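You operate a simulated robot arm through the tools that you are given. There is no shell and no other tool.

You run a simulated two-armed robot. Do the job below in one go: nothing can be reset, and whatever is moved stays where it is left.

## Task
Strip the motor in the jig down to its housing.
Fine: undo both of its thumb screws all the way; end bell on the grease plate, rotor in the free hole of the rotor stand.

The check looks at the end state, three seconds after you hand in, the way a careful person would. Anything else that was tipped, shoved, dropped, spilled or broken makes it a failure.

## Robot
Two 7-joint arms with two-finger grippers on one trunk that stands fixed in place. Base frame: the origin is at the foot of the trunk, x ahead of it, y to its left, z up. Units: m, degrees, N and s.
The left shoulder is at [0.025, 0.218, 1.255], the right one opposite. With the tool pointing down near the work surface each hand reaches from about 0.1 to 0.74 m from the base axis, measured 20 degrees to its own side. Payload 2.2 kg a hand.
The TCP of each hand is the grasp point between the finger pads, 0.019 m short of the fingertips. In the tool frame z runs along the fingers and y along their closing line. The gripper opens to 0.116 m; its body begins 0.07 m behind the TCP.
Orientation is that of the tool frame in the base frame, as a unit quaternion [w, x, y, z]. With the fingers straight down and closing along the base's y, the tool's x points along the base's -x, its y along +y and its z along -z.

## Interface
- The arms move only by the tool nudge_tool. It takes "left_series", "right_series" or both (then of equal length, played together; a hand with none holds still); each is text: rows parted by semicolons, each of 7 numbers parted by spaces: the turn, a rotation vector about the tool's x, y, z in degrees, then the shift along the tool's x, y, z in m, then the gripper command, from -1 (fully open) to 1 (shut), values between in proportion. In form: ax ay az tx ty tz claw; .... A call has 1 to 20 rows; each row shifts and turns the commanded pose from where the row before left it, along the tool's axes as they then stand. Each row takes 0.2 s and may step no farther than 0.05 m and 8.6 degrees from the row before; otherwise, or with a gripper value out of range, the whole call is refused. A pose out of reach is approached as far as the arm can. The call stops where the force on the tool passes 50 N (or 10 N more than at its start, if that is more) or the arm is blocked; 0.2 s more then pass. Each finger travels about 0.2035 m/s and halts on what it meets, pressing with about 31 N; the grip force reading is that of the motor and also rises with nothing between the fingers. The clock runs only during rows and for 0.2 s after the last one: add rows that do not move to give the fingers time. It gives the time, the measured TCP pose, the force on the tool (base axes), the opening and the grip force at its end, in the units of the frame above (readings bear some noise), with the torque about the TCP (base axes, N m) and any sound that the robot's microphone picked up.
- Cameras (640 x 400 px; columns grow to the right, rows downward): "scene" is now at [0.124, 0.0428, 1.4278]; the picture's right is [0.45, -0.89, 0.00], its down [-0.48, -0.25, -0.84] and it looks along [0.75, 0.38, -0.54] (base axes); focal length 327 px, centre (320, 200). "left" rides on the left gripper at [0.069, 0.015, -0.097] in its tool frame; the picture's right is [-0.21, 0.98, 0.00], its down [-0.76, -0.17, -0.63] and it looks along [-0.62, -0.13, 0.77] (tool axes); focal length 251 px, centre (320, 200). "right" rides on the right gripper at [0.069, -0.015, -0.097] in its tool frame; the picture's right is [0.22, 0.98, 0.00], its down [-0.76, 0.17, -0.63] and it looks along [-0.62, 0.14, 0.77] (tool axes); focal length 251 px, centre (320, 200). There is no depth. A picture from a camera that has moved, and an enlarged one, comes with that camera's place and axes in the base frame and with its lens.
- get_image(camera): a new picture of that camera. No time passes.
- move_column(by): moves the trunk up (or, below 0, down) by that many m; the arms and the scene camera ride with it, the base frame stays. It gives what a move gives, with no picture.
- pan_tilt(pan, tilt): turns the head with the scene camera to pan (to the left, within 80 degrees either way) and tilt (down, from -29 to 69), counted from straight ahead of the robot. It gives what a move gives.
- inspect(camera, box): a new picture of the part [left, top, right, bottom] of that camera's present view, enlarged. No time passes.
- hand_in(): hands the job in; it is judged then, once.

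Places have to be worked out from the pictures, the camera data and where the tool is seen. Open the grippers and draw the arms clear of the work before you hand the job in, unless the task says otherwise.

The tools are called as a command line: name --argument value ..., lists and objects as JSON in quotes. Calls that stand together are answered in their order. nudge_tool: Moves the arms, as the interface text tells. Its arguments: {"type":"object","properties":{"left_series":{"type":"string"},"right_series":{"type":"string"}},"required":[]} The other tools are called the same way: move_column (by) moves the trunk up or down; pan_tilt (pan, tilt) turns the head that bears the scene camera; get_image (camera) takes a picture; inspect (camera, box) takes an enlarged picture of a part of a camera's view; hand_in () hands the job in.

At the start:

```text
t: 0.0
left_position: [0.3759, 0.5111, 1.1982]
left_orientation: [-0.001, 0.001, 1.0, -0.002]
left_contact_force: [0.1, 0.1, 0.4]
left_ft_torque: [0.0, 0.0, 0.0]
left_opening: 0.116
left_finger_force: 0.0
right_position: [0.4741, 0.0051, 1.2445]
right_orientation: [-0.001, 0.001, 1.0, -0.001]
right_contact_force: [0.4, 0.2, -0.4]
right_ft_torque: [0.02, 0.0, 0.02]
right_opening: 0.1158
right_finger_force: 0.0
trunk travel left (down, up): [-0.4, 0.09]
head pan, tilt (commanded): [27.0, 32.5]
```

scene: 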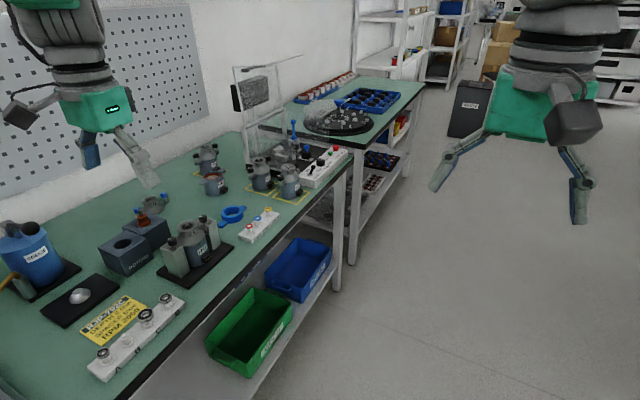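
right: 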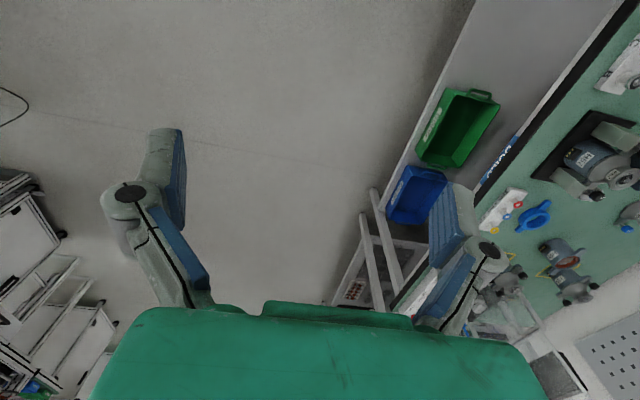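
left: 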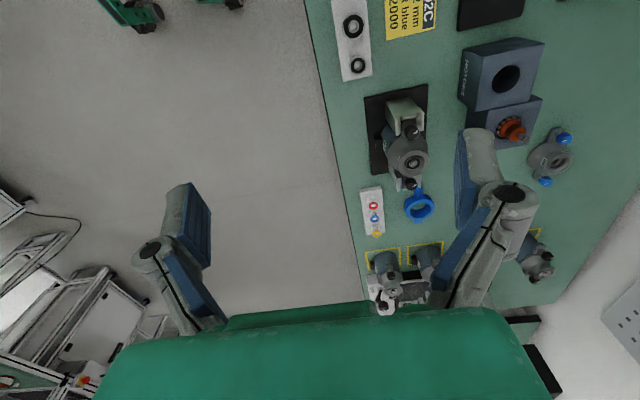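

The scene shows a bench on the robot's left with a motor in a jig, a rotor stand with two holes, a grease plate and other items. I'll enlarge the relevant parts first.

inspect --camera "scene" --box '[80, 180, 280, 305]'

inspect --camera "scene" --box '[0, 200, 200, 400]'

inspect --camera "left" --box '[320, 0, 600, 200]'

inspect --camera "scene" --box '[180, 110, 360, 230]'

```text
3.20 times, centred on (180, 242) of scene
camera zoom: at [0.124, 0.0428, 1.4278], right [0.45, -0.89, 0.0], down [-0.48, -0.25, -0.84], along [0.75, 0.38, -0.54], focal length 1048 px, centre (768, 64)
```

zoom: 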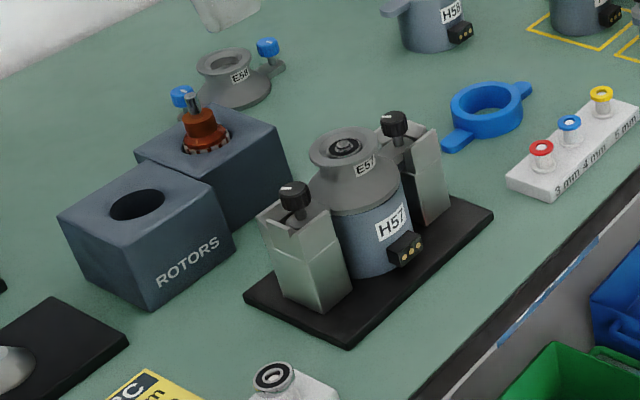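

```text
2.00 times, centred on (100, 300) of scene
camera zoom: at [0.124, 0.0428, 1.4278], right [0.45, -0.89, 0.0], down [-0.48, -0.25, -0.84], along [0.75, 0.38, -0.54], focal length 655 px, centre (760, 0)
```

zoom: 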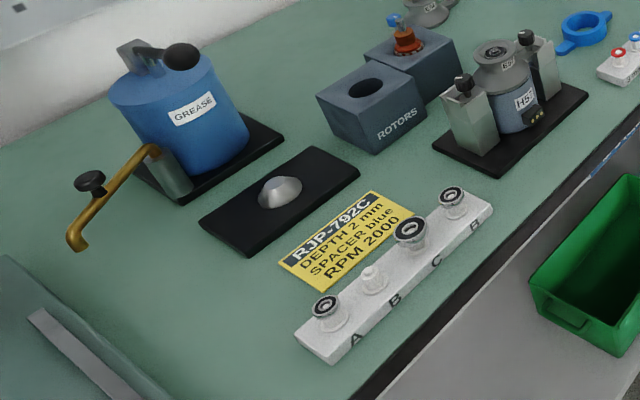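

```text
2.00 times, centred on (460, 100) of left
camera zoom: at [0.3085, 0.5261, 1.2946], right [0.22, 0.98, 0.0], down [0.76, -0.17, 0.63], along [0.62, -0.14, -0.78], focal length 503 px, centre (40, 400)
```

zoom: 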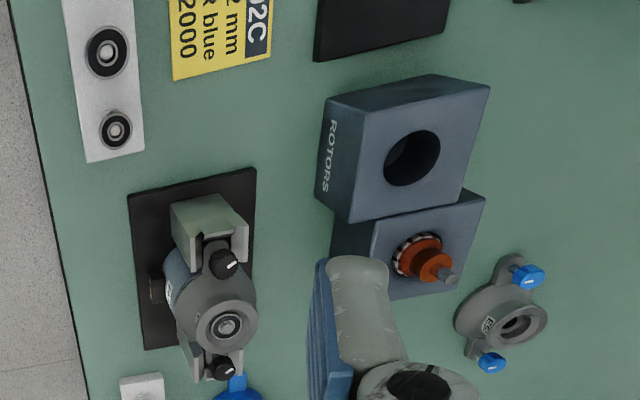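

```text
3.33 times, centred on (270, 170) of scene
camera zoom: at [0.124, 0.0428, 1.4278], right [0.45, -0.89, 0.0], down [-0.48, -0.25, -0.84], along [0.75, 0.38, -0.54], focal length 1091 px, centre (487, 300)
```

zoom: 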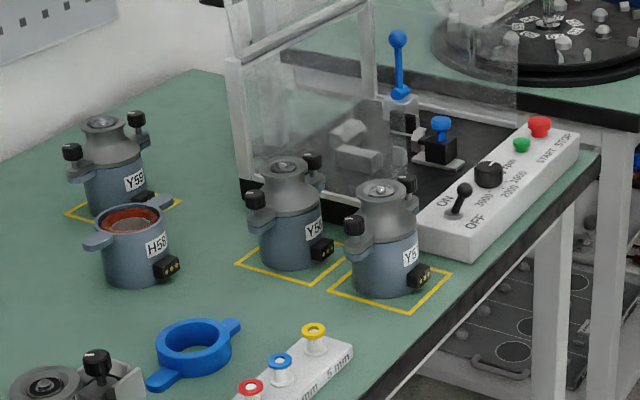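

The motor in the jig is H57, its bell is E57, and it has two black thumb screws at roughly (0.50, 0.63) and (0.60, 0.625), z about 0.93. The bench is at z about 0.82, the free hole of the rotor stand near (0.47, 0.78). I move the left hand above the motor for close views.

nudge_tool --left_series "0 0 0 -0.0218 0.0146 0.0185 -1; 0 0 0 -0.0218 0.0146 0.0185 -1; 0 0 0 -0.0218 0.0146 0.0185 -1; 0 0 0 -0.0218 0.0146 0.0185 -1; 0 0 0 -0.0218 0.0146 0.0185 -1; 0 0 0 -0.0218 0.0146 0.0185 -1; 0 0 0 -0.0218 0.0146 0.0185 -1; 0 0 0 -0.0218 0.0146 0.0185 -1; 0 0 0 0 0 0 -1; 0 0 0 0 0 0 -1"

```text
t: 2.2
left_position: [0.5482, 0.6282, 1.0547]
left_orientation: [0.001, 0.001, 1.0, 0.001]
left_contact_force: [-0.6, 0.2, 0.6]
left_ft_torque: [0.01, 0.01, -0.01]
left_opening: 0.1159
left_finger_force: 0.0
right_position: [0.472, 0.0022, 1.2458]
right_orientation: [0.001, 0.0, 1.0, 0.001]
right_contact_force: [0.1, 0.4, -0.3]
right_ft_torque: [0.0, 0.0, -0.01]
right_opening: 0.1161
right_finger_force: 0.0
trunk travel left (down, up): [-0.4, 0.09]
head pan, tilt (commanded): [27.0, 32.5]
```

The arm reached (0.548, 0.628, 1.055) without trouble. I take pictures with the left hand camera and the scene camera.

get_image --camera "left"

get_image --camera "scene"

```text
taken
camera left: at [0.4795, 0.6424, 1.1496], right [0.22, 0.98, 0.0], down [0.76, -0.17, 0.63], along [0.62, -0.14, -0.77], focal length 251 px, centre (320, 200)
```

left: 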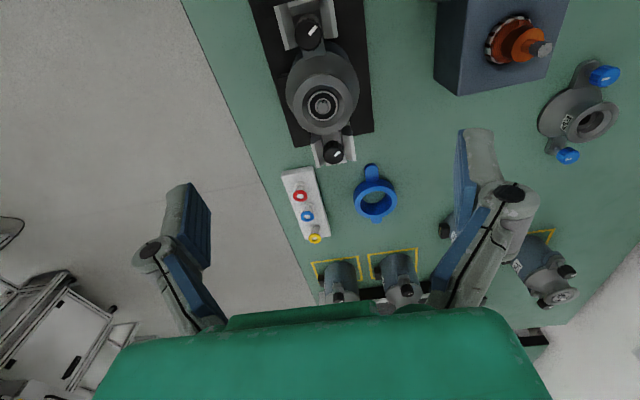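

```text
taken
camera scene: at [0.1245, 0.0431, 1.4278], right [0.45, -0.89, 0.0], down [-0.48, -0.25, -0.84], along [0.75, 0.38, -0.54], focal length 327 px, centre (320, 200)
```

scene: 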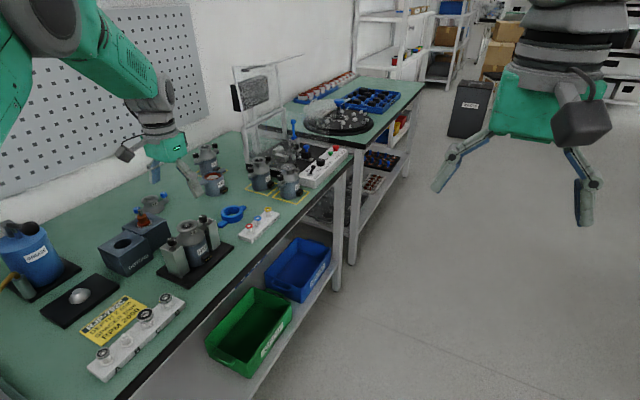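

The motor shows at the top of the left picture, with its axis near (0.553, 0.628). I enlarge that region for the screw and upright geometry.

inspect --camera "left" --box '[240, 0, 400, 170]'

inspect --camera "scene" --box '[145, 200, 245, 290]'

inspect --camera "scene" --box '[0, 210, 130, 340]'

```text
2.35 times, centred on (320, 85) of left
camera zoom: at [0.4795, 0.6424, 1.1496], right [0.22, 0.98, 0.0], down [0.76, -0.17, 0.63], along [0.62, -0.14, -0.77], focal length 592 px, centre (320, 471)
```

zoom: 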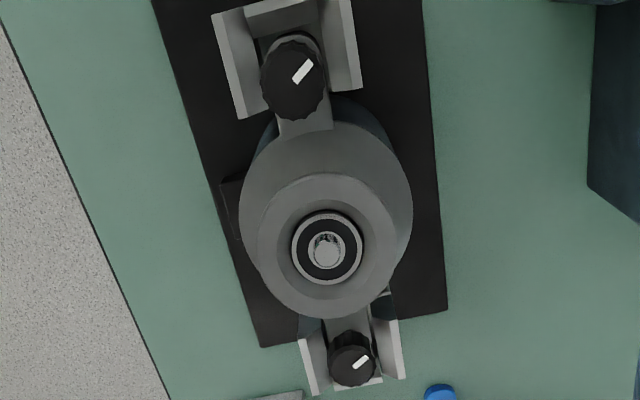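

```text
4.44 times, centred on (195, 245) of scene
camera zoom: at [0.1245, 0.0431, 1.4278], right [0.45, -0.89, 0.0], down [-0.48, -0.25, -0.84], along [0.75, 0.38, -0.54], focal length 1455 px, centre (876, 0)
```

zoom: 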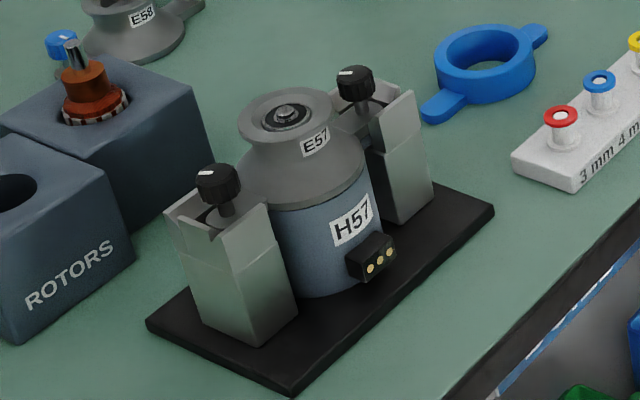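

```text
3.08 times, centred on (65, 275) of scene
camera zoom: at [0.1245, 0.0431, 1.4278], right [0.45, -0.89, 0.0], down [-0.48, -0.25, -0.84], along [0.75, 0.38, -0.54], focal length 1008 px, centre (1105, -31)
```

zoom: 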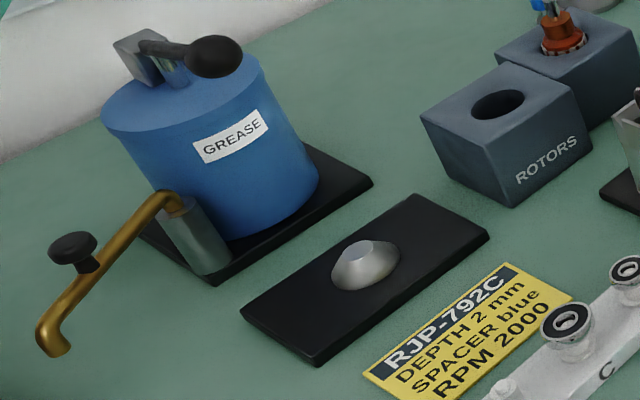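

The knobs sit just above the U-shaped uprights, and the flared neck of the bell is at about the same height, so turning room is limited. I close the fingers partly here in free air to learn their shape in the camera.

nudge_tool --left_series "0 0 0 0 0 0 0.4; 0 0 0 0 0 0 0.4; 0 0 0 0 0 0 0.4"

get_image --camera "left"

inspect --camera "scene" --box '[100, 100, 220, 220]'

```text
t: 3.0
left_position: [0.5467, 0.6304, 1.0526]
left_orientation: [0.001, -0.001, 1.0, 0.0]
left_contact_force: [-0.6, 0.4, 0.1]
left_ft_torque: [-0.03, 0.01, -0.02]
left_opening: 0.0351
left_finger_force: 0.1
right_position: [0.4718, 0.0038, 1.2454]
right_orientation: [0.001, 0.0, 1.0, 0.0]
right_contact_force: [0.1, 0.3, 0.2]
right_ft_torque: [0.03, 0.01, 0.03]
right_opening: 0.1159
right_finger_force: 0.2
trunk travel left (down, up): [-0.4, 0.09]
head pan, tilt (commanded): [27.0, 32.5]
```

```text
taken
camera left: at [0.4797, 0.644, 1.1485], right [0.22, 0.98, 0.0], down [0.76, -0.17, 0.63], along [0.62, -0.14, -0.77], focal length 251 px, centre (320, 200)
```

left: 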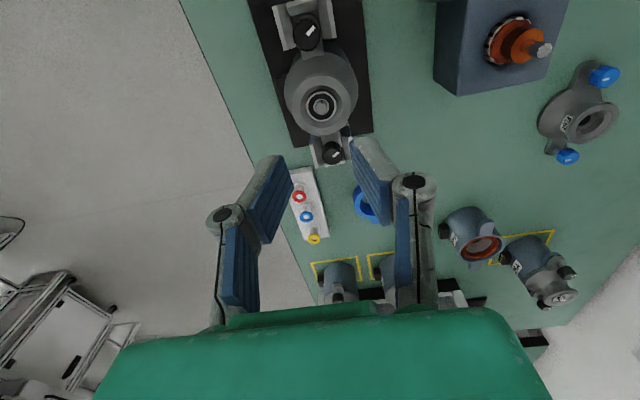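

```text
3.33 times, centred on (160, 160) of scene
camera zoom: at [0.1253, 0.0447, 1.4276], right [0.45, -0.89, 0.0], down [-0.48, -0.25, -0.84], along [0.75, 0.38, -0.54], focal length 1091 px, centre (853, 333)
```

zoom: 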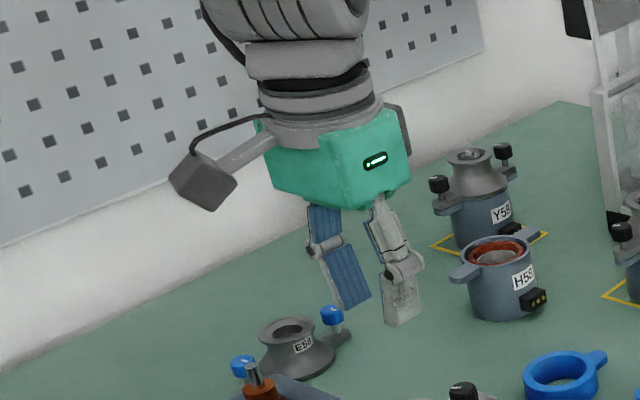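

The opening reads 0.035 as commanded. I enlarge both views of the fingers to judge pad width and thickness.

inspect --camera "scene" --box '[145, 155, 195, 205]'

inspect --camera "left" --box '[200, 120, 450, 310]'

```text
8.00 times, centred on (170, 180) of scene
camera zoom: at [0.1253, 0.0447, 1.4276], right [0.45, -0.89, 0.0], down [-0.48, -0.25, -0.84], along [0.75, 0.38, -0.54], focal length 2620 px, centre (1520, 360)
```

zoom: 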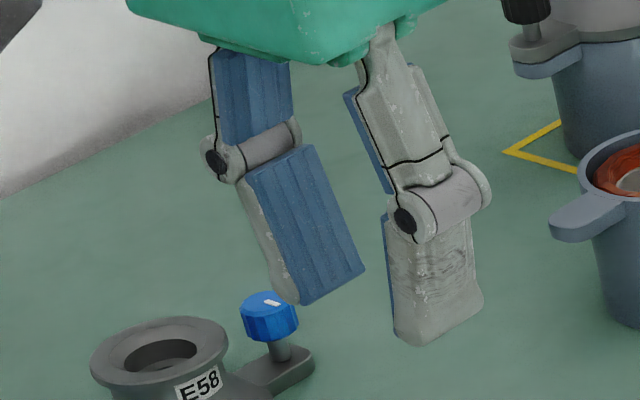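

```text
2.11 times, centred on (325, 215) of left
camera zoom: at [0.4797, 0.644, 1.1485], right [0.22, 0.98, 0.0], down [0.76, -0.17, 0.63], along [0.62, -0.14, -0.77], focal length 529 px, centre (310, 168)
```

zoom: 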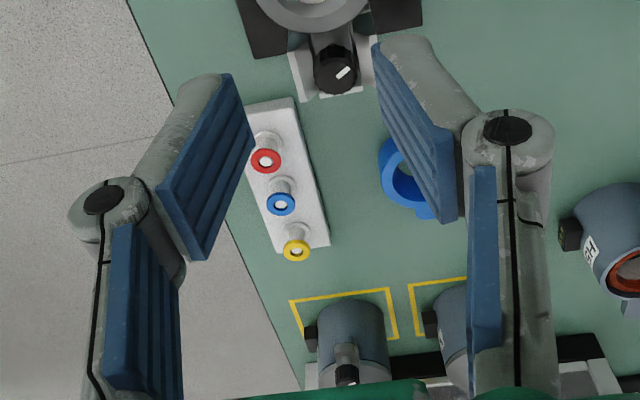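

The pads are about 0.023 wide and about 0.01 thick at the tips. I move over the near screw (about 0.501, 0.630, knob top about 0.934) to a height of 0.985 to see it close.

nudge_tool --left_series "0 0 0 0.0116 0 0.017 0.1; 0 0 0 0.0116 0 0.017 0.1; 0 0 0 0.0116 0 0.017 0.1; 0 0 0 0.0116 0 0.017 0.1; 0 0 0 0 0 0 0.1; 0 0 0 0 0 0 0.1"

get_image --camera "left"

inspect --camera "scene" --box '[140, 180, 240, 290]'

```text
t: 4.4
left_position: [0.5004, 0.6269, 0.9835]
left_orientation: [0.001, 0.0, 1.0, 0.0]
left_contact_force: [-0.1, -0.1, 0.1]
left_ft_torque: [0.01, -0.03, 0.03]
left_opening: 0.0521
left_finger_force: 0.0
right_position: [0.4713, 0.0028, 1.2462]
right_orientation: [0.001, 0.0, 1.0, 0.0]
right_contact_force: [-0.5, -0.2, -0.2]
right_ft_torque: [0.03, -0.01, -0.03]
right_opening: 0.1161
right_finger_force: 0.0
trunk travel left (down, up): [-0.4, 0.09]
head pan, tilt (commanded): [27.0, 32.5]
```

```text
taken
camera left: at [0.4325, 0.6422, 1.0801], right [0.22, 0.98, 0.0], down [0.76, -0.17, 0.63], along [0.62, -0.14, -0.77], focal length 251 px, centre (320, 200)
```

left: 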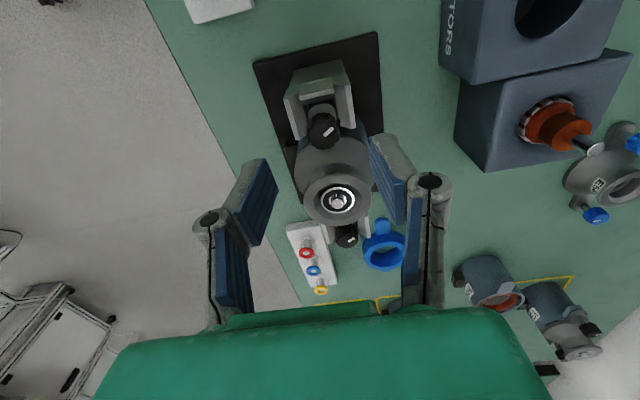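

```text
3.64 times, centred on (190, 235) of scene
camera zoom: at [0.1248, 0.0448, 1.4277], right [0.45, -0.89, 0.0], down [-0.48, -0.25, -0.84], along [0.75, 0.38, -0.54], focal length 1191 px, centre (793, 73)
```

zoom: 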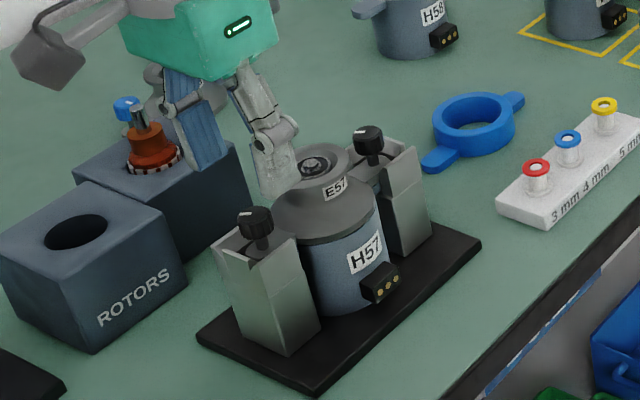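

From the scene view the fingers straddle the near screw from above. I enlarge the left view around the knob and the uprights.

inspect --camera "left" --box '[250, 30, 410, 260]'

inspect --camera "scene" --box '[165, 210, 220, 270]'

```text
1.74 times, centred on (330, 145) of left
camera zoom: at [0.4325, 0.6422, 1.0801], right [0.22, 0.98, 0.0], down [0.76, -0.17, 0.63], along [0.62, -0.14, -0.77], focal length 437 px, centre (303, 296)
```

zoom: 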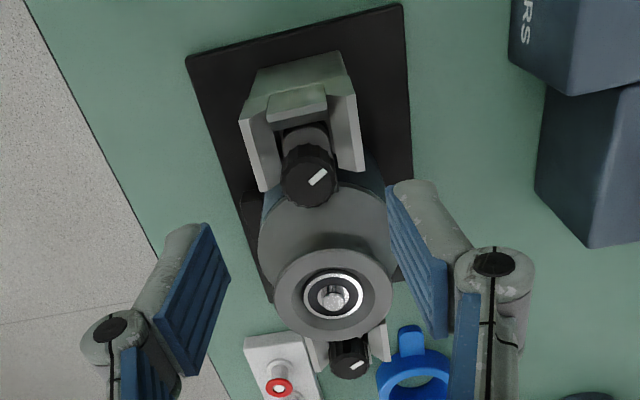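

```text
6.67 times, centred on (192, 240) of scene
camera zoom: at [0.1248, 0.0448, 1.4277], right [0.45, -0.89, 0.0], down [-0.48, -0.25, -0.84], along [0.75, 0.38, -0.54], focal length 2183 px, centre (1170, -67)
```

zoom: 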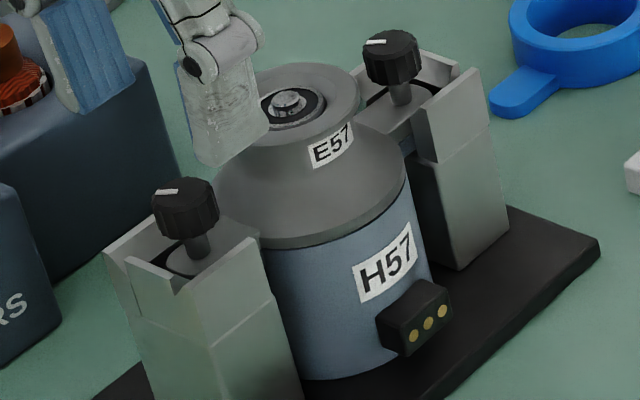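

The left view places the near knob about 3.5 mm nearer and 3 mm further left than the TCP, top at z≈0.933; the upright walls top out near 0.914, so there is room under the knob. I lower to TCP z≈0.94 with a 5 mm outward offset (so the pads clear the bell flare), fingers 36 mm open.

nudge_tool --left_series "0 0 0 0.0027 0.0009 0.0145 0.1; 0 0 0 0.0027 0.0009 0.0145 0.1; 0 0 0 0.0026 0.001 0.0145 0.2; 0 0 0 0 0 0 0.38; 0 0 0 0 0 0 0.38"

inspect --camera "left" --box '[220, 80, 440, 300]'

inspect --camera "scene" --box '[150, 190, 230, 270]'

```text
t: 5.6
left_position: [0.4923, 0.6307, 0.9395]
left_orientation: [0.0, 0.0, 1.0, 0.0]
left_contact_force: [1.3, 0.4, 0.0]
left_ft_torque: [-0.01, 0.01, 0.01]
left_opening: 0.0363
left_finger_force: 0.0
right_position: [0.4695, 0.0034, 1.2458]
right_orientation: [0.001, 0.0, 1.0, 0.0]
right_contact_force: [0.4, 0.0, 0.4]
right_ft_torque: [0.01, 0.0, -0.01]
right_opening: 0.1158
right_finger_force: 0.0
trunk travel left (down, up): [-0.4, 0.09]
head pan, tilt (commanded): [27.0, 32.5]
```

```text
1.82 times, centred on (330, 190) of left
camera zoom: at [0.4244, 0.6447, 1.0363], right [0.22, 0.98, 0.0], down [0.76, -0.17, 0.63], along [0.62, -0.14, -0.77], focal length 457 px, centre (302, 218)
```

zoom: 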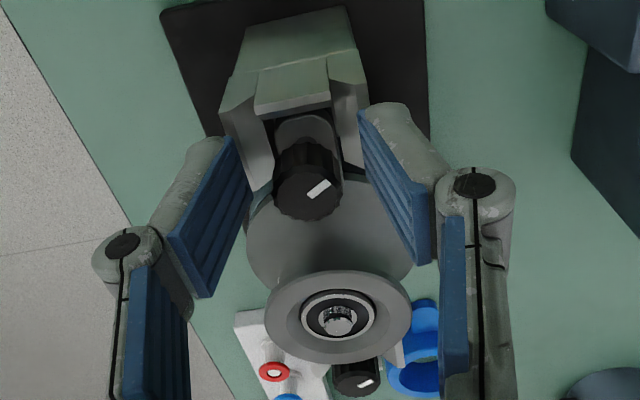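

```text
5.00 times, centred on (190, 230) of scene
camera zoom: at [0.1248, 0.0448, 1.4277], right [0.45, -0.89, 0.0], down [-0.48, -0.25, -0.84], along [0.75, 0.38, -0.54], focal length 1637 px, centre (970, 50)
```

zoom: 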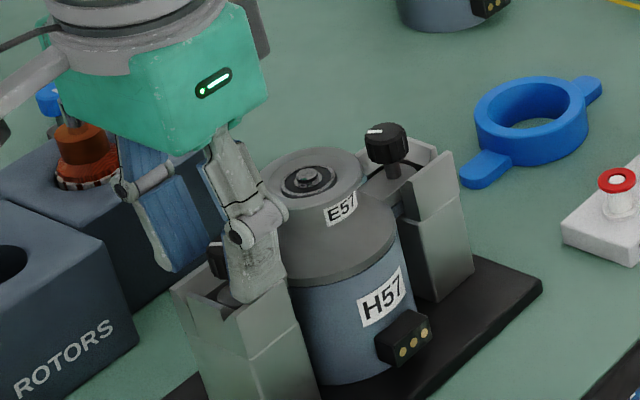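

The knob now sits 4.8 mm toward the motor from the TCP and centred between the fingers, no contact forces. I raise 2 mm, turn +40° with narrow opening, grip, and turn −80° (counter-clockwise from above) to start loosening.

nudge_tool --left_series "0 0 8 0 0.0007 -0.002 0.45; 0 0 8 0 0.0007 0 0.45; 0 0 8 0 0.0007 0 0.45; 0 0 8 0 0.0007 0 0.45; 0 0 8 0 0.0007 0 0.45; 0 0 0 0 0 0 1; 0 0 0 0 0 0 1; 0 0 -8 0 -0.0007 0 1; 0 0 -8 0 -0.0007 0 1; 0 0 -8 0 -0.0007 0 1; 0 0 -8 0 -0.0007 0 1; 0 0 -8 0 -0.0007 0 1; 0 0 -8 0 -0.0007 0 1; 0 0 -8 0 -0.0007 0 1; 0 0 -8 0 -0.0007 0 1; 0 0 -8 0 -0.0007 0 1; 0 0 -8 0 -0.0007 0 1"

inspect --camera "left" --box '[220, 80, 440, 300]'

inspect --camera "scene" --box '[150, 190, 230, 270]'

```text
t: 9.2
left_position: [0.4949, 0.6247, 0.9421]
left_orientation: [0.001, -0.343, 0.94, -0.001]
left_contact_force: [-1.9, -0.8, -1.4]
left_ft_torque: [-0.04, 0.23, -0.02]
left_opening: 0.0198
left_finger_force: 31.4
right_position: [0.4715, 0.0039, 1.2455]
right_orientation: [0.0, 0.0, 1.0, 0.001]
right_contact_force: [1.1, 0.2, 0.3]
right_ft_torque: [-0.01, 0.02, -0.05]
right_opening: 0.1159
right_finger_force: 0.1
trunk travel left (down, up): [-0.4, 0.09]
head pan, tilt (commanded): [27.0, 32.5]
```

```text
1.82 times, centred on (330, 190) of left
camera zoom: at [0.4333, 0.5929, 1.0385], right [-0.47, 0.89, 0.0], down [0.68, 0.36, 0.63], along [0.56, 0.29, -0.77], focal length 457 px, centre (302, 218)
```

zoom: 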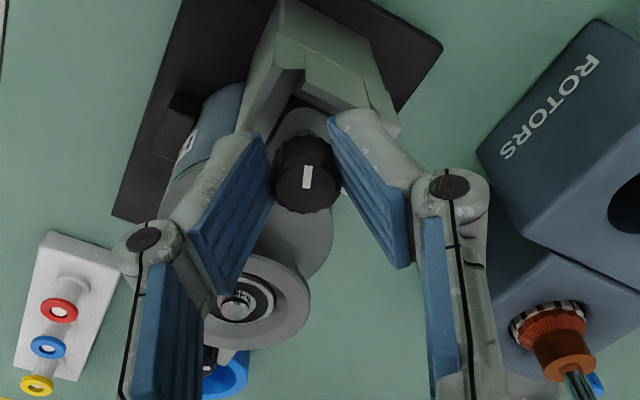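

```text
5.00 times, centred on (190, 230) of scene
camera zoom: at [0.125, 0.045, 1.4276], right [0.45, -0.89, 0.0], down [-0.48, -0.25, -0.84], along [0.75, 0.38, -0.54], focal length 1637 px, centre (970, 50)
```

zoom: 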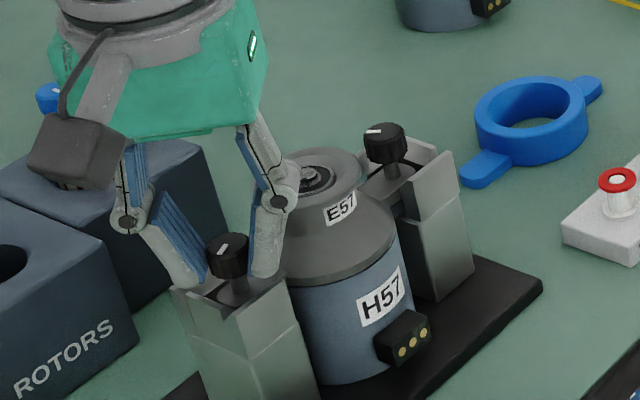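

The grip closed at 0.0198 (knob diameter) and the white mark has turned about 80° counter-clockwise. I repeat the stroke: release, turn back 76.5°, grip, turn −76.5°.

nudge_tool --left_series "0 0 8.5 0 0.00074 0 0.45; 0 0 8.5 0 0.00074 0 0.45; 0 0 8.5 0 0.00074 0 0.45; 0 0 8.5 0 0.00074 0 0.45; 0 0 8.5 0 0.00074 0 0.45; 0 0 8.5 0 0.00074 0 0.45; 0 0 8.5 0 0.00074 0 0.45; 0 0 8.5 0 0.00074 0 0.45; 0 0 8.5 0 0.00074 0 0.45; 0 0 0 0 0 0 1; 0 0 -8.5 0 -0.00074 0 1; 0 0 -8.5 0 -0.00074 0 1; 0 0 -8.5 0 -0.00074 0 1; 0 0 -8.5 0 -0.00074 0 1; 0 0 -8.5 0 -0.00074 0 1; 0 0 -8.5 0 -0.00074 0 1; 0 0 -8.5 0 -0.00074 0 1; 0 0 -8.5 0 -0.00074 0 1; 0 0 -8.5 0 -0.00074 0 1"

inspect --camera "left" --box '[220, 80, 440, 300]'

inspect --camera "scene" --box '[165, 210, 220, 270]'

```text
t: 13.2
left_position: [0.4943, 0.6257, 0.9419]
left_orientation: [0.001, -0.342, 0.94, 0.0]
left_contact_force: [1.7, -2.5, -1.8]
left_ft_torque: [-0.06, -0.08, -0.27]
left_opening: 0.0202
left_finger_force: 31.0
right_position: [0.4709, 0.003, 1.2449]
right_orientation: [0.001, 0.001, 1.0, 0.0]
right_contact_force: [1.1, 0.7, -1.0]
right_ft_torque: [-0.04, 0.02, 0.03]
right_opening: 0.1162
right_finger_force: 0.0
trunk travel left (down, up): [-0.4, 0.09]
head pan, tilt (commanded): [27.0, 32.5]
```

```text
1.82 times, centred on (330, 190) of left
camera zoom: at [0.4334, 0.5925, 1.0386], right [-0.46, 0.89, 0.0], down [0.68, 0.36, 0.63], along [0.56, 0.29, -0.77], focal length 457 px, centre (302, 218)
```

zoom: 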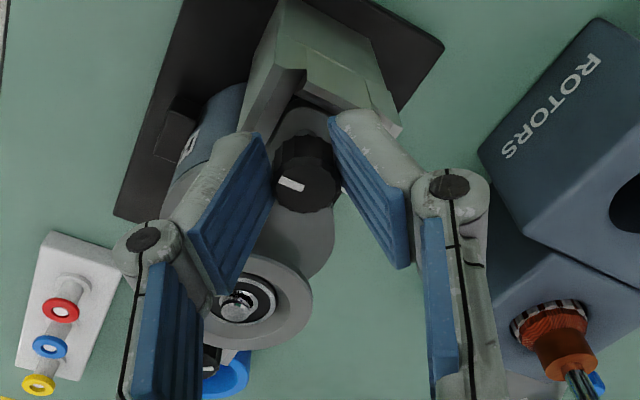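

```text
6.67 times, centred on (192, 240) of scene
camera zoom: at [0.1259, 0.0439, 1.4275], right [0.45, -0.89, 0.0], down [-0.48, -0.25, -0.84], along [0.75, 0.38, -0.54], focal length 2183 px, centre (1170, -67)
```

zoom: 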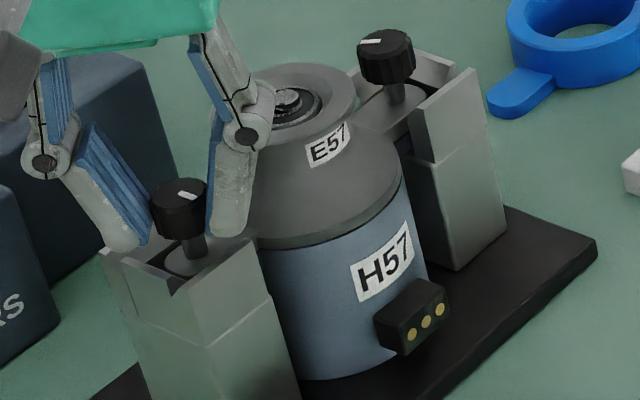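

The mark advanced another ~76°, and the torque about z shows normal thread friction. I keep repeating the same stroke.

nudge_tool --left_series "0 0 8.5 0 0.00074 0 0.45; 0 0 8.5 0 0.00074 0 0.45; 0 0 8.5 0 0.00074 0 0.45; 0 0 8.5 0 0.00074 0 0.45; 0 0 8.5 0 0.00074 0 0.45; 0 0 8.5 0 0.00074 0 0.45; 0 0 8.5 0 0.00074 0 0.45; 0 0 8.5 0 0.00074 0 0.45; 0 0 8.5 0 0.00074 0 0.45; 0 0 0 0 0 0 1; 0 0 -8.5 0 -0.00074 0 1; 0 0 -8.5 0 -0.00074 0 1; 0 0 -8.5 0 -0.00074 0 1; 0 0 -8.5 0 -0.00074 0 1; 0 0 -8.5 0 -0.00074 0 1; 0 0 -8.5 0 -0.00074 0 1; 0 0 -8.5 0 -0.00074 0 1; 0 0 -8.5 0 -0.00074 0 1; 0 0 -8.5 0 -0.00074 0 1"

inspect --camera "left" --box '[220, 80, 440, 300]'

inspect --camera "scene" --box '[165, 210, 220, 270]'

```text
t: 17.2
left_position: [0.4927, 0.6265, 0.9434]
left_orientation: [0.001, -0.343, 0.94, -0.001]
left_contact_force: [1.3, -4.2, 0.5]
left_ft_torque: [-0.05, -0.11, -0.3]
left_opening: 0.0202
left_finger_force: 31.1
right_position: [0.4719, 0.0032, 1.2462]
right_orientation: [0.001, 0.001, 1.0, 0.0]
right_contact_force: [-0.1, 0.1, -0.4]
right_ft_torque: [0.04, -0.01, 0.02]
right_opening: 0.1158
right_finger_force: 0.0
trunk travel left (down, up): [-0.4, 0.09]
head pan, tilt (commanded): [27.0, 32.5]
```

```text
1.82 times, centred on (330, 190) of left
camera zoom: at [0.4314, 0.5928, 1.0389], right [-0.46, 0.89, 0.0], down [0.68, 0.36, 0.63], along [0.56, 0.29, -0.77], focal length 457 px, centre (302, 218)
```

zoom: 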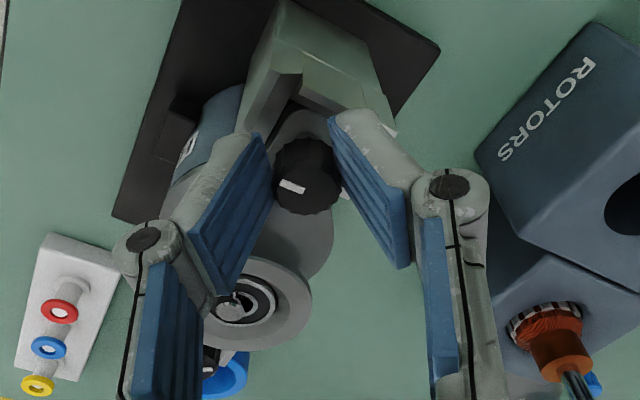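

```text
6.67 times, centred on (192, 240) of scene
camera zoom: at [0.1253, 0.0429, 1.4277], right [0.45, -0.89, 0.0], down [-0.48, -0.25, -0.84], along [0.75, 0.38, -0.54], focal length 2183 px, centre (1170, -67)
```

zoom: 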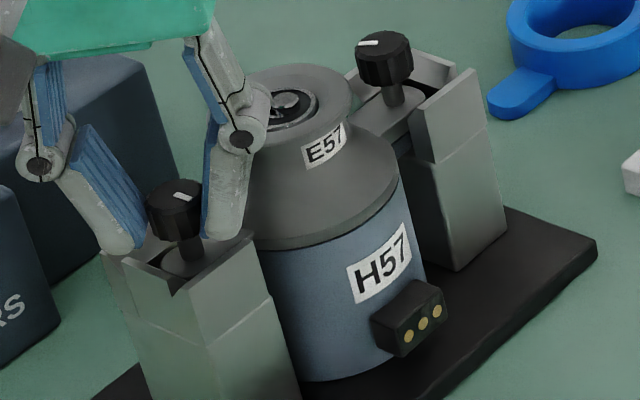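

The mark did not advance this time: the knob slipped, with torque near −0.3 N·m, so the screw may be at a stop after ~160°. I look more closely at both screws and at the undone blue screws of E58 for comparison.

inspect --camera "scene" --box '[172, 222, 202, 252]'

inspect --camera "scene" --box '[205, 205, 235, 235]'

inspect --camera "left" --box '[280, 110, 360, 190]'

inspect --camera "scene" --box '[185, 125, 275, 215]'

```text
13.33 times, centred on (187, 237) of scene
camera zoom: at [0.1253, 0.0429, 1.4277], right [0.45, -0.89, 0.0], down [-0.48, -0.25, -0.84], along [0.75, 0.38, -0.54], focal length 4366 px, centre (2093, -293)
```

zoom: 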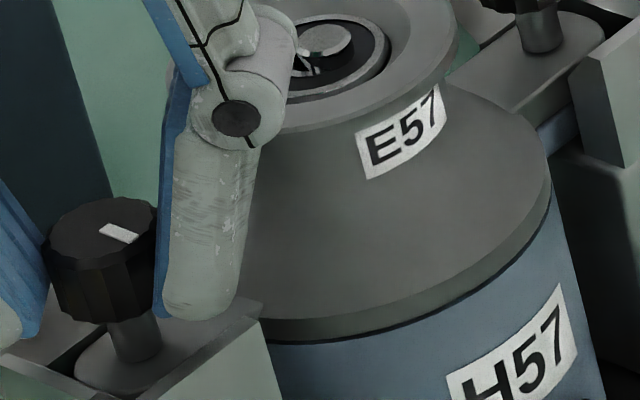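

```text
13.33 times, centred on (220, 220) of scene
camera zoom: at [0.1253, 0.0429, 1.4277], right [0.45, -0.89, 0.0], down [-0.48, -0.25, -0.84], along [0.75, 0.38, -0.54], focal length 4366 px, centre (1653, -67)
```

zoom: 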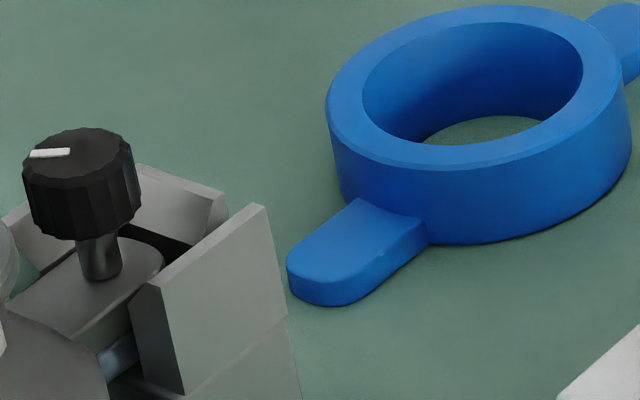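

```text
5.00 times, centred on (320, 150) of left
camera zoom: at [0.4314, 0.5928, 1.0389], right [-0.46, 0.89, 0.0], down [0.68, 0.36, 0.63], along [0.56, 0.29, -0.77], focal length 1257 px, centre (320, 450)
```

zoom: 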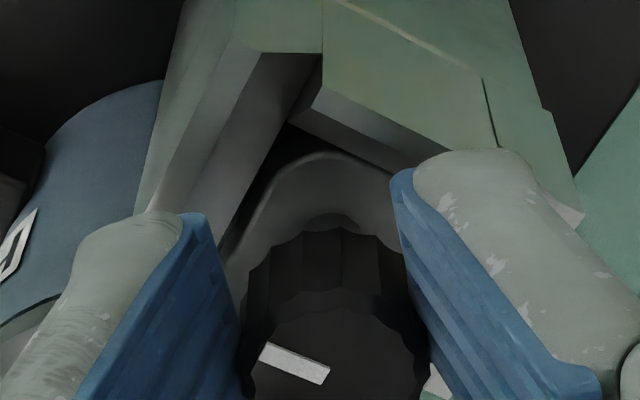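

```text
4.44 times, centred on (230, 170) of scene
camera zoom: at [0.1253, 0.0429, 1.4277], right [0.45, -0.89, 0.0], down [-0.48, -0.25, -0.84], along [0.75, 0.38, -0.54], focal length 1455 px, centre (720, 333)
```

zoom: 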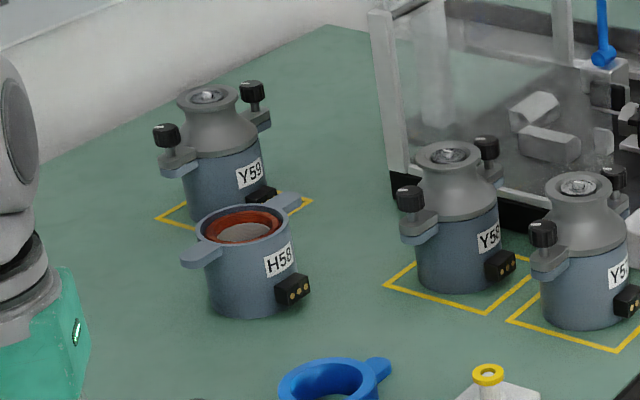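

Both knobs look alike in height, so rise alone cannot tell. I test for a stop: release, turn back 34°, regrip, turn only −17° and read torque and mark.

nudge_tool --left_series "0 0 0 0 0 0 0.45; 0 0 8.5 0 0.00074 0 0.45; 0 0 8.5 0 0.00074 0 0.45; 0 0 8.5 0 0.00074 0 0.45; 0 0 8.5 0 0.00074 0 0.45; 0 0 0 0 0 0 1; 0 0 0 0 0 0 1"

inspect --camera "left" --box '[220, 80, 440, 300]'

nudge_tool --left_series "0 0 -8.5 0 -0.00074 0 1; 0 0 -8.5 0 -0.00074 0 1"

inspect --camera "left" --box '[220, 80, 440, 300]'

```text
t: 18.8
left_position: [0.4916, 0.6297, 0.9406]
left_orientation: [0.001, -0.051, 0.999, 0.001]
left_contact_force: [-0.4, -1.6, -0.5]
left_ft_torque: [-0.03, 0.13, -0.06]
left_opening: 0.0202
left_finger_force: 30.7
right_position: [0.4701, 0.0044, 1.246]
right_orientation: [0.001, 0.001, 1.0, 0.0]
right_contact_force: [-0.1, -0.8, -0.8]
right_ft_torque: [-0.04, 0.03, 0.02]
right_opening: 0.1159
right_finger_force: 0.0
trunk travel left (down, up): [-0.4, 0.09]
head pan, tilt (commanded): [27.0, 32.5]
```

```text
1.82 times, centred on (330, 190) of left
camera zoom: at [0.4227, 0.6369, 1.0378], right [0.11, 0.99, 0.0], down [0.77, -0.09, 0.63], along [0.63, -0.07, -0.77], focal length 457 px, centre (302, 218)
```

zoom: 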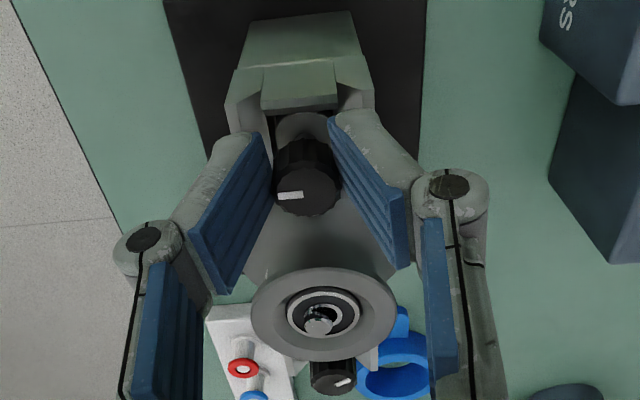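

```text
t: 19.4
left_position: [0.4925, 0.6262, 0.9416]
left_orientation: [0.001, -0.199, 0.98, 0.0]
left_contact_force: [0.2, -1.9, -0.9]
left_ft_torque: [-0.02, -0.01, -0.19]
left_opening: 0.0198
left_finger_force: 31.5
right_position: [0.472, 0.0046, 1.246]
right_orientation: [0.001, 0.001, 1.0, 0.0]
right_contact_force: [-0.2, 0.6, -1.0]
right_ft_torque: [0.0, 0.0, -0.01]
right_opening: 0.1161
right_finger_force: 0.1
trunk travel left (down, up): [-0.4, 0.09]
head pan, tilt (commanded): [27.0, 32.5]
```

```text
1.82 times, centred on (330, 190) of left
camera zoom: at [0.4242, 0.6133, 1.038], right [-0.18, 0.98, 0.0], down [0.76, 0.14, 0.63], along [0.62, 0.12, -0.77], focal length 457 px, centre (302, 218)
```

zoom: 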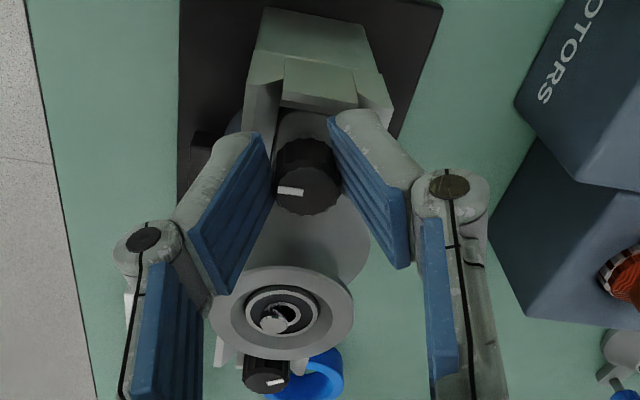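

The mark stays fixed in the base frame at about 271° while the tool turns, so the near screw is firmly at its end stop (~155° turned): it is undone. I release, lift 6 cm, straighten the hand and go over the far screw, with the offset now on its outer side.

nudge_tool --left_series "0 0 0 0 0 0 0.4; 0 0 0 0 0 -0.03 0.4; 0 0 0 0 0 -0.03 0.4; 0 0 8 0 0.0007 0 0.3; 0 0 8 0 0.0007 0 0.3; 0 0 7 0 0.0007 0 0.3; 0 0 0 -0.036 0 0 0.3; 0 0 0 -0.036 0 0 0.3; 0 0 0 -0.0365 0 0 0.3; 0 0 0 0 0 0 0.3; 0 0 0 0 0 0 0.3"

get_image --camera "left"

inspect --camera "left" --box '[220, 40, 440, 260]'

inspect --camera "scene" --box '[160, 190, 240, 270]'

```text
t: 21.8
left_position: [0.6007, 0.628, 1.0011]
left_orientation: [0.0, 0.0, 1.0, 0.0]
left_contact_force: [-0.1, -0.3, 0.6]
left_ft_torque: [0.01, -0.01, 0.01]
left_opening: 0.0405
left_finger_force: 0.0
right_position: [0.4713, 0.0049, 1.2459]
right_orientation: [0.001, 0.0, 1.0, 0.0]
right_contact_force: [0.1, -0.2, 0.3]
right_ft_torque: [-0.01, 0.03, 0.0]
right_opening: 0.1158
right_finger_force: 0.1
trunk travel left (down, up): [-0.4, 0.09]
head pan, tilt (commanded): [27.0, 32.5]
```

```text
taken
camera left: at [0.5334, 0.6437, 1.0969], right [0.22, 0.98, 0.0], down [0.76, -0.17, 0.63], along [0.62, -0.14, -0.77], focal length 251 px, centre (320, 200)
```

left: 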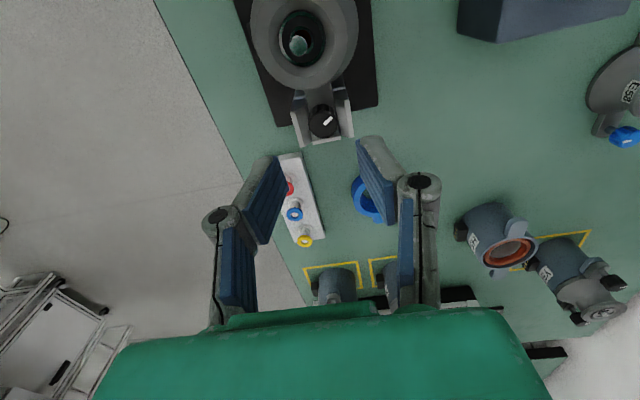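

```text
1.82 times, centred on (330, 150) of left
camera zoom: at [0.5334, 0.6437, 1.0969], right [0.22, 0.98, 0.0], down [0.76, -0.17, 0.63], along [0.62, -0.14, -0.77], focal length 457 px, centre (302, 291)
```

zoom: 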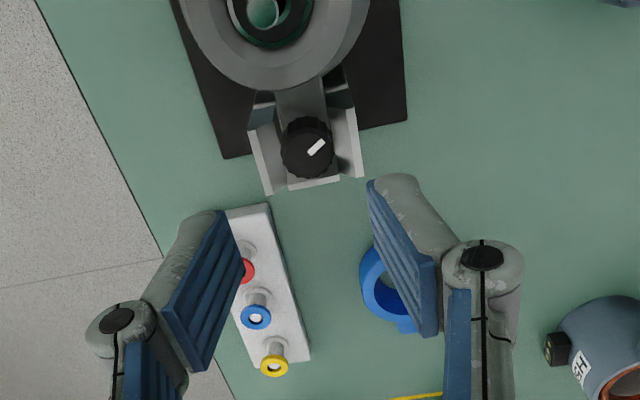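

```text
5.00 times, centred on (200, 230) of scene
camera zoom: at [0.125, 0.045, 1.4277], right [0.45, -0.89, 0.0], down [-0.48, -0.25, -0.84], along [0.75, 0.38, -0.54], focal length 1637 px, centre (920, 50)
```

zoom: 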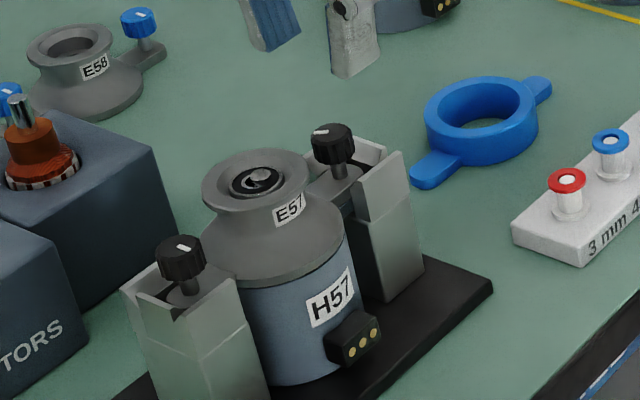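

The far knob is about 1.7 mm nearer and 2.5 mm further left than the TCP. I correct so the TCP is 5 mm outside the knob axis and lower 6 cm.

nudge_tool --left_series "0 0 0 -0.0011 0.0008 0.02 0.3; 0 0 0 -0.0011 0.0008 0.02 0.3; 0 0 0 -0.0011 0.0009 0.02 0.35; 0 0 0 0 0 0 0.38; 0 0 0 0 0 0 0.38"

inspect --camera "left" --box '[220, 80, 440, 300]'

inspect --camera "scene" --box '[165, 180, 245, 260]'

```text
t: 23.0
left_position: [0.6035, 0.6323, 0.943]
left_orientation: [0.001, 0.0, 1.0, 0.0]
left_contact_force: [0.6, 0.5, 1.0]
left_ft_torque: [0.02, 0.02, 0.02]
left_opening: 0.0357
left_finger_force: 0.0
right_position: [0.4707, 0.0034, 1.2474]
right_orientation: [0.0, 0.001, 1.0, 0.0]
right_contact_force: [-0.2, 0.3, 0.0]
right_ft_torque: [-0.01, 0.01, 0.05]
right_opening: 0.1159
right_finger_force: 0.1
trunk travel left (down, up): [-0.4, 0.09]
head pan, tilt (commanded): [27.0, 32.5]
```

```text
1.82 times, centred on (330, 190) of left
camera zoom: at [0.536, 0.6475, 1.0391], right [0.22, 0.98, 0.0], down [0.76, -0.17, 0.63], along [0.62, -0.14, -0.77], focal length 457 px, centre (302, 218)
```

zoom: 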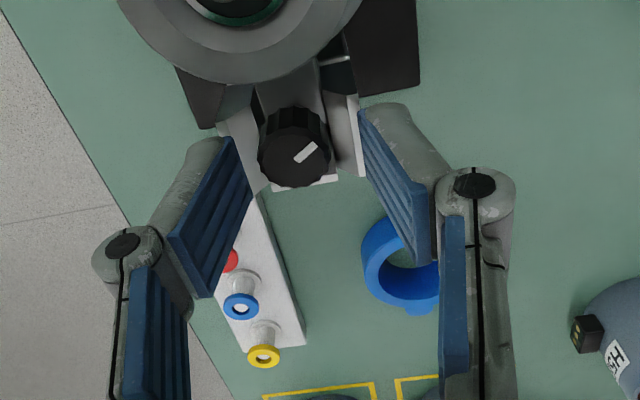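

```text
5.00 times, centred on (205, 220) of scene
camera zoom: at [0.1254, 0.0447, 1.4276], right [0.45, -0.89, 0.0], down [-0.48, -0.25, -0.84], along [0.75, 0.38, -0.54], focal length 1637 px, centre (895, 100)
```

zoom: 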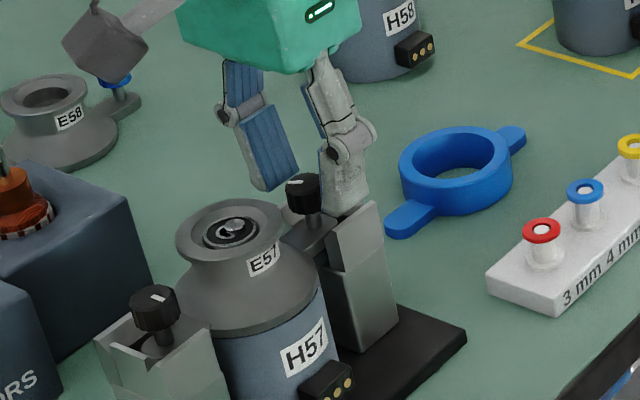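

The knob is 6 mm toward the motor and 1 mm right of the TCP; I correct by 1 mm each. Then I turn +40°, grip, and turn −80° about the knob axis.

nudge_tool --left_series "0 0 0 0.001 -0.001 0 0.45; 0 0 8 0 -0.0007 0 0.45; 0 0 8 0 -0.0007 0 0.45; 0 0 8 0 -0.0007 0 0.45; 0 0 8 0 -0.0007 0 0.45; 0 0 8 0 -0.0007 0 0.45; 0 0 0 0 0 0 1; 0 0 0 0 0 0 1; 0 0 -8 0 0.0007 0 1; 0 0 -8 0 0.0007 0 1; 0 0 -8 0 0.0007 0 1; 0 0 -8 0 0.0007 0 1; 0 0 -8 0 0.0007 0 1; 0 0 -8 0 0.0007 0 1; 0 0 -8 0 0.0007 0 1; 0 0 -8 0 0.0007 0 1; 0 0 -8 0 0.0007 0 1; 0 0 -8 0 0.0007 0 1"

inspect --camera "left" --box '[220, 80, 440, 300]'

inspect --camera "scene" --box '[165, 180, 245, 260]'

```text
t: 26.8
left_position: [0.6017, 0.6342, 0.9422]
left_orientation: [0.0, -0.343, 0.939, -0.001]
left_contact_force: [-2.2, -10.6, -7.3]
left_ft_torque: [-0.32, 0.01, 0.02]
left_opening: 0.0201
left_finger_force: 30.6
right_position: [0.4711, 0.0033, 1.2456]
right_orientation: [0.001, 0.001, 1.0, 0.001]
right_contact_force: [-0.5, -0.4, -0.3]
right_ft_torque: [0.02, 0.01, -0.03]
right_opening: 0.1159
right_finger_force: 0.1
trunk travel left (down, up): [-0.4, 0.09]
head pan, tilt (commanded): [27.0, 32.5]
```

```text
1.82 times, centred on (330, 190) of left
camera zoom: at [0.5414, 0.6002, 1.0388], right [-0.46, 0.89, 0.0], down [0.69, 0.36, 0.63], along [0.56, 0.29, -0.77], focal length 457 px, centre (302, 218)
```

zoom: 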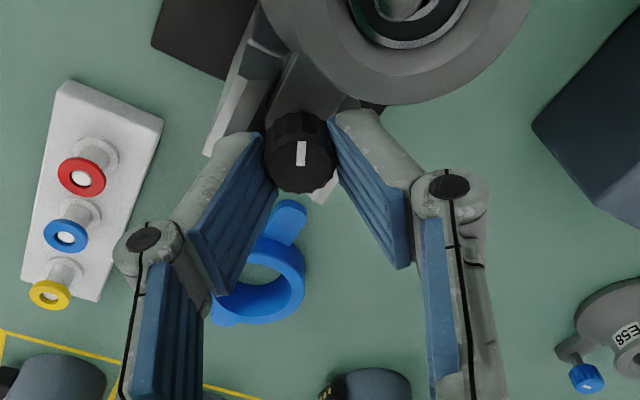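

```text
5.00 times, centred on (205, 220) of scene
camera zoom: at [0.1267, 0.0422, 1.4275], right [0.45, -0.89, 0.0], down [-0.48, -0.25, -0.84], along [0.75, 0.38, -0.54], focal length 1637 px, centre (895, 100)
```

zoom: 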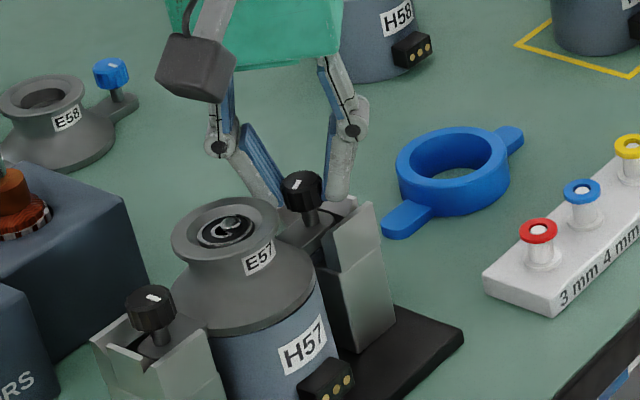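

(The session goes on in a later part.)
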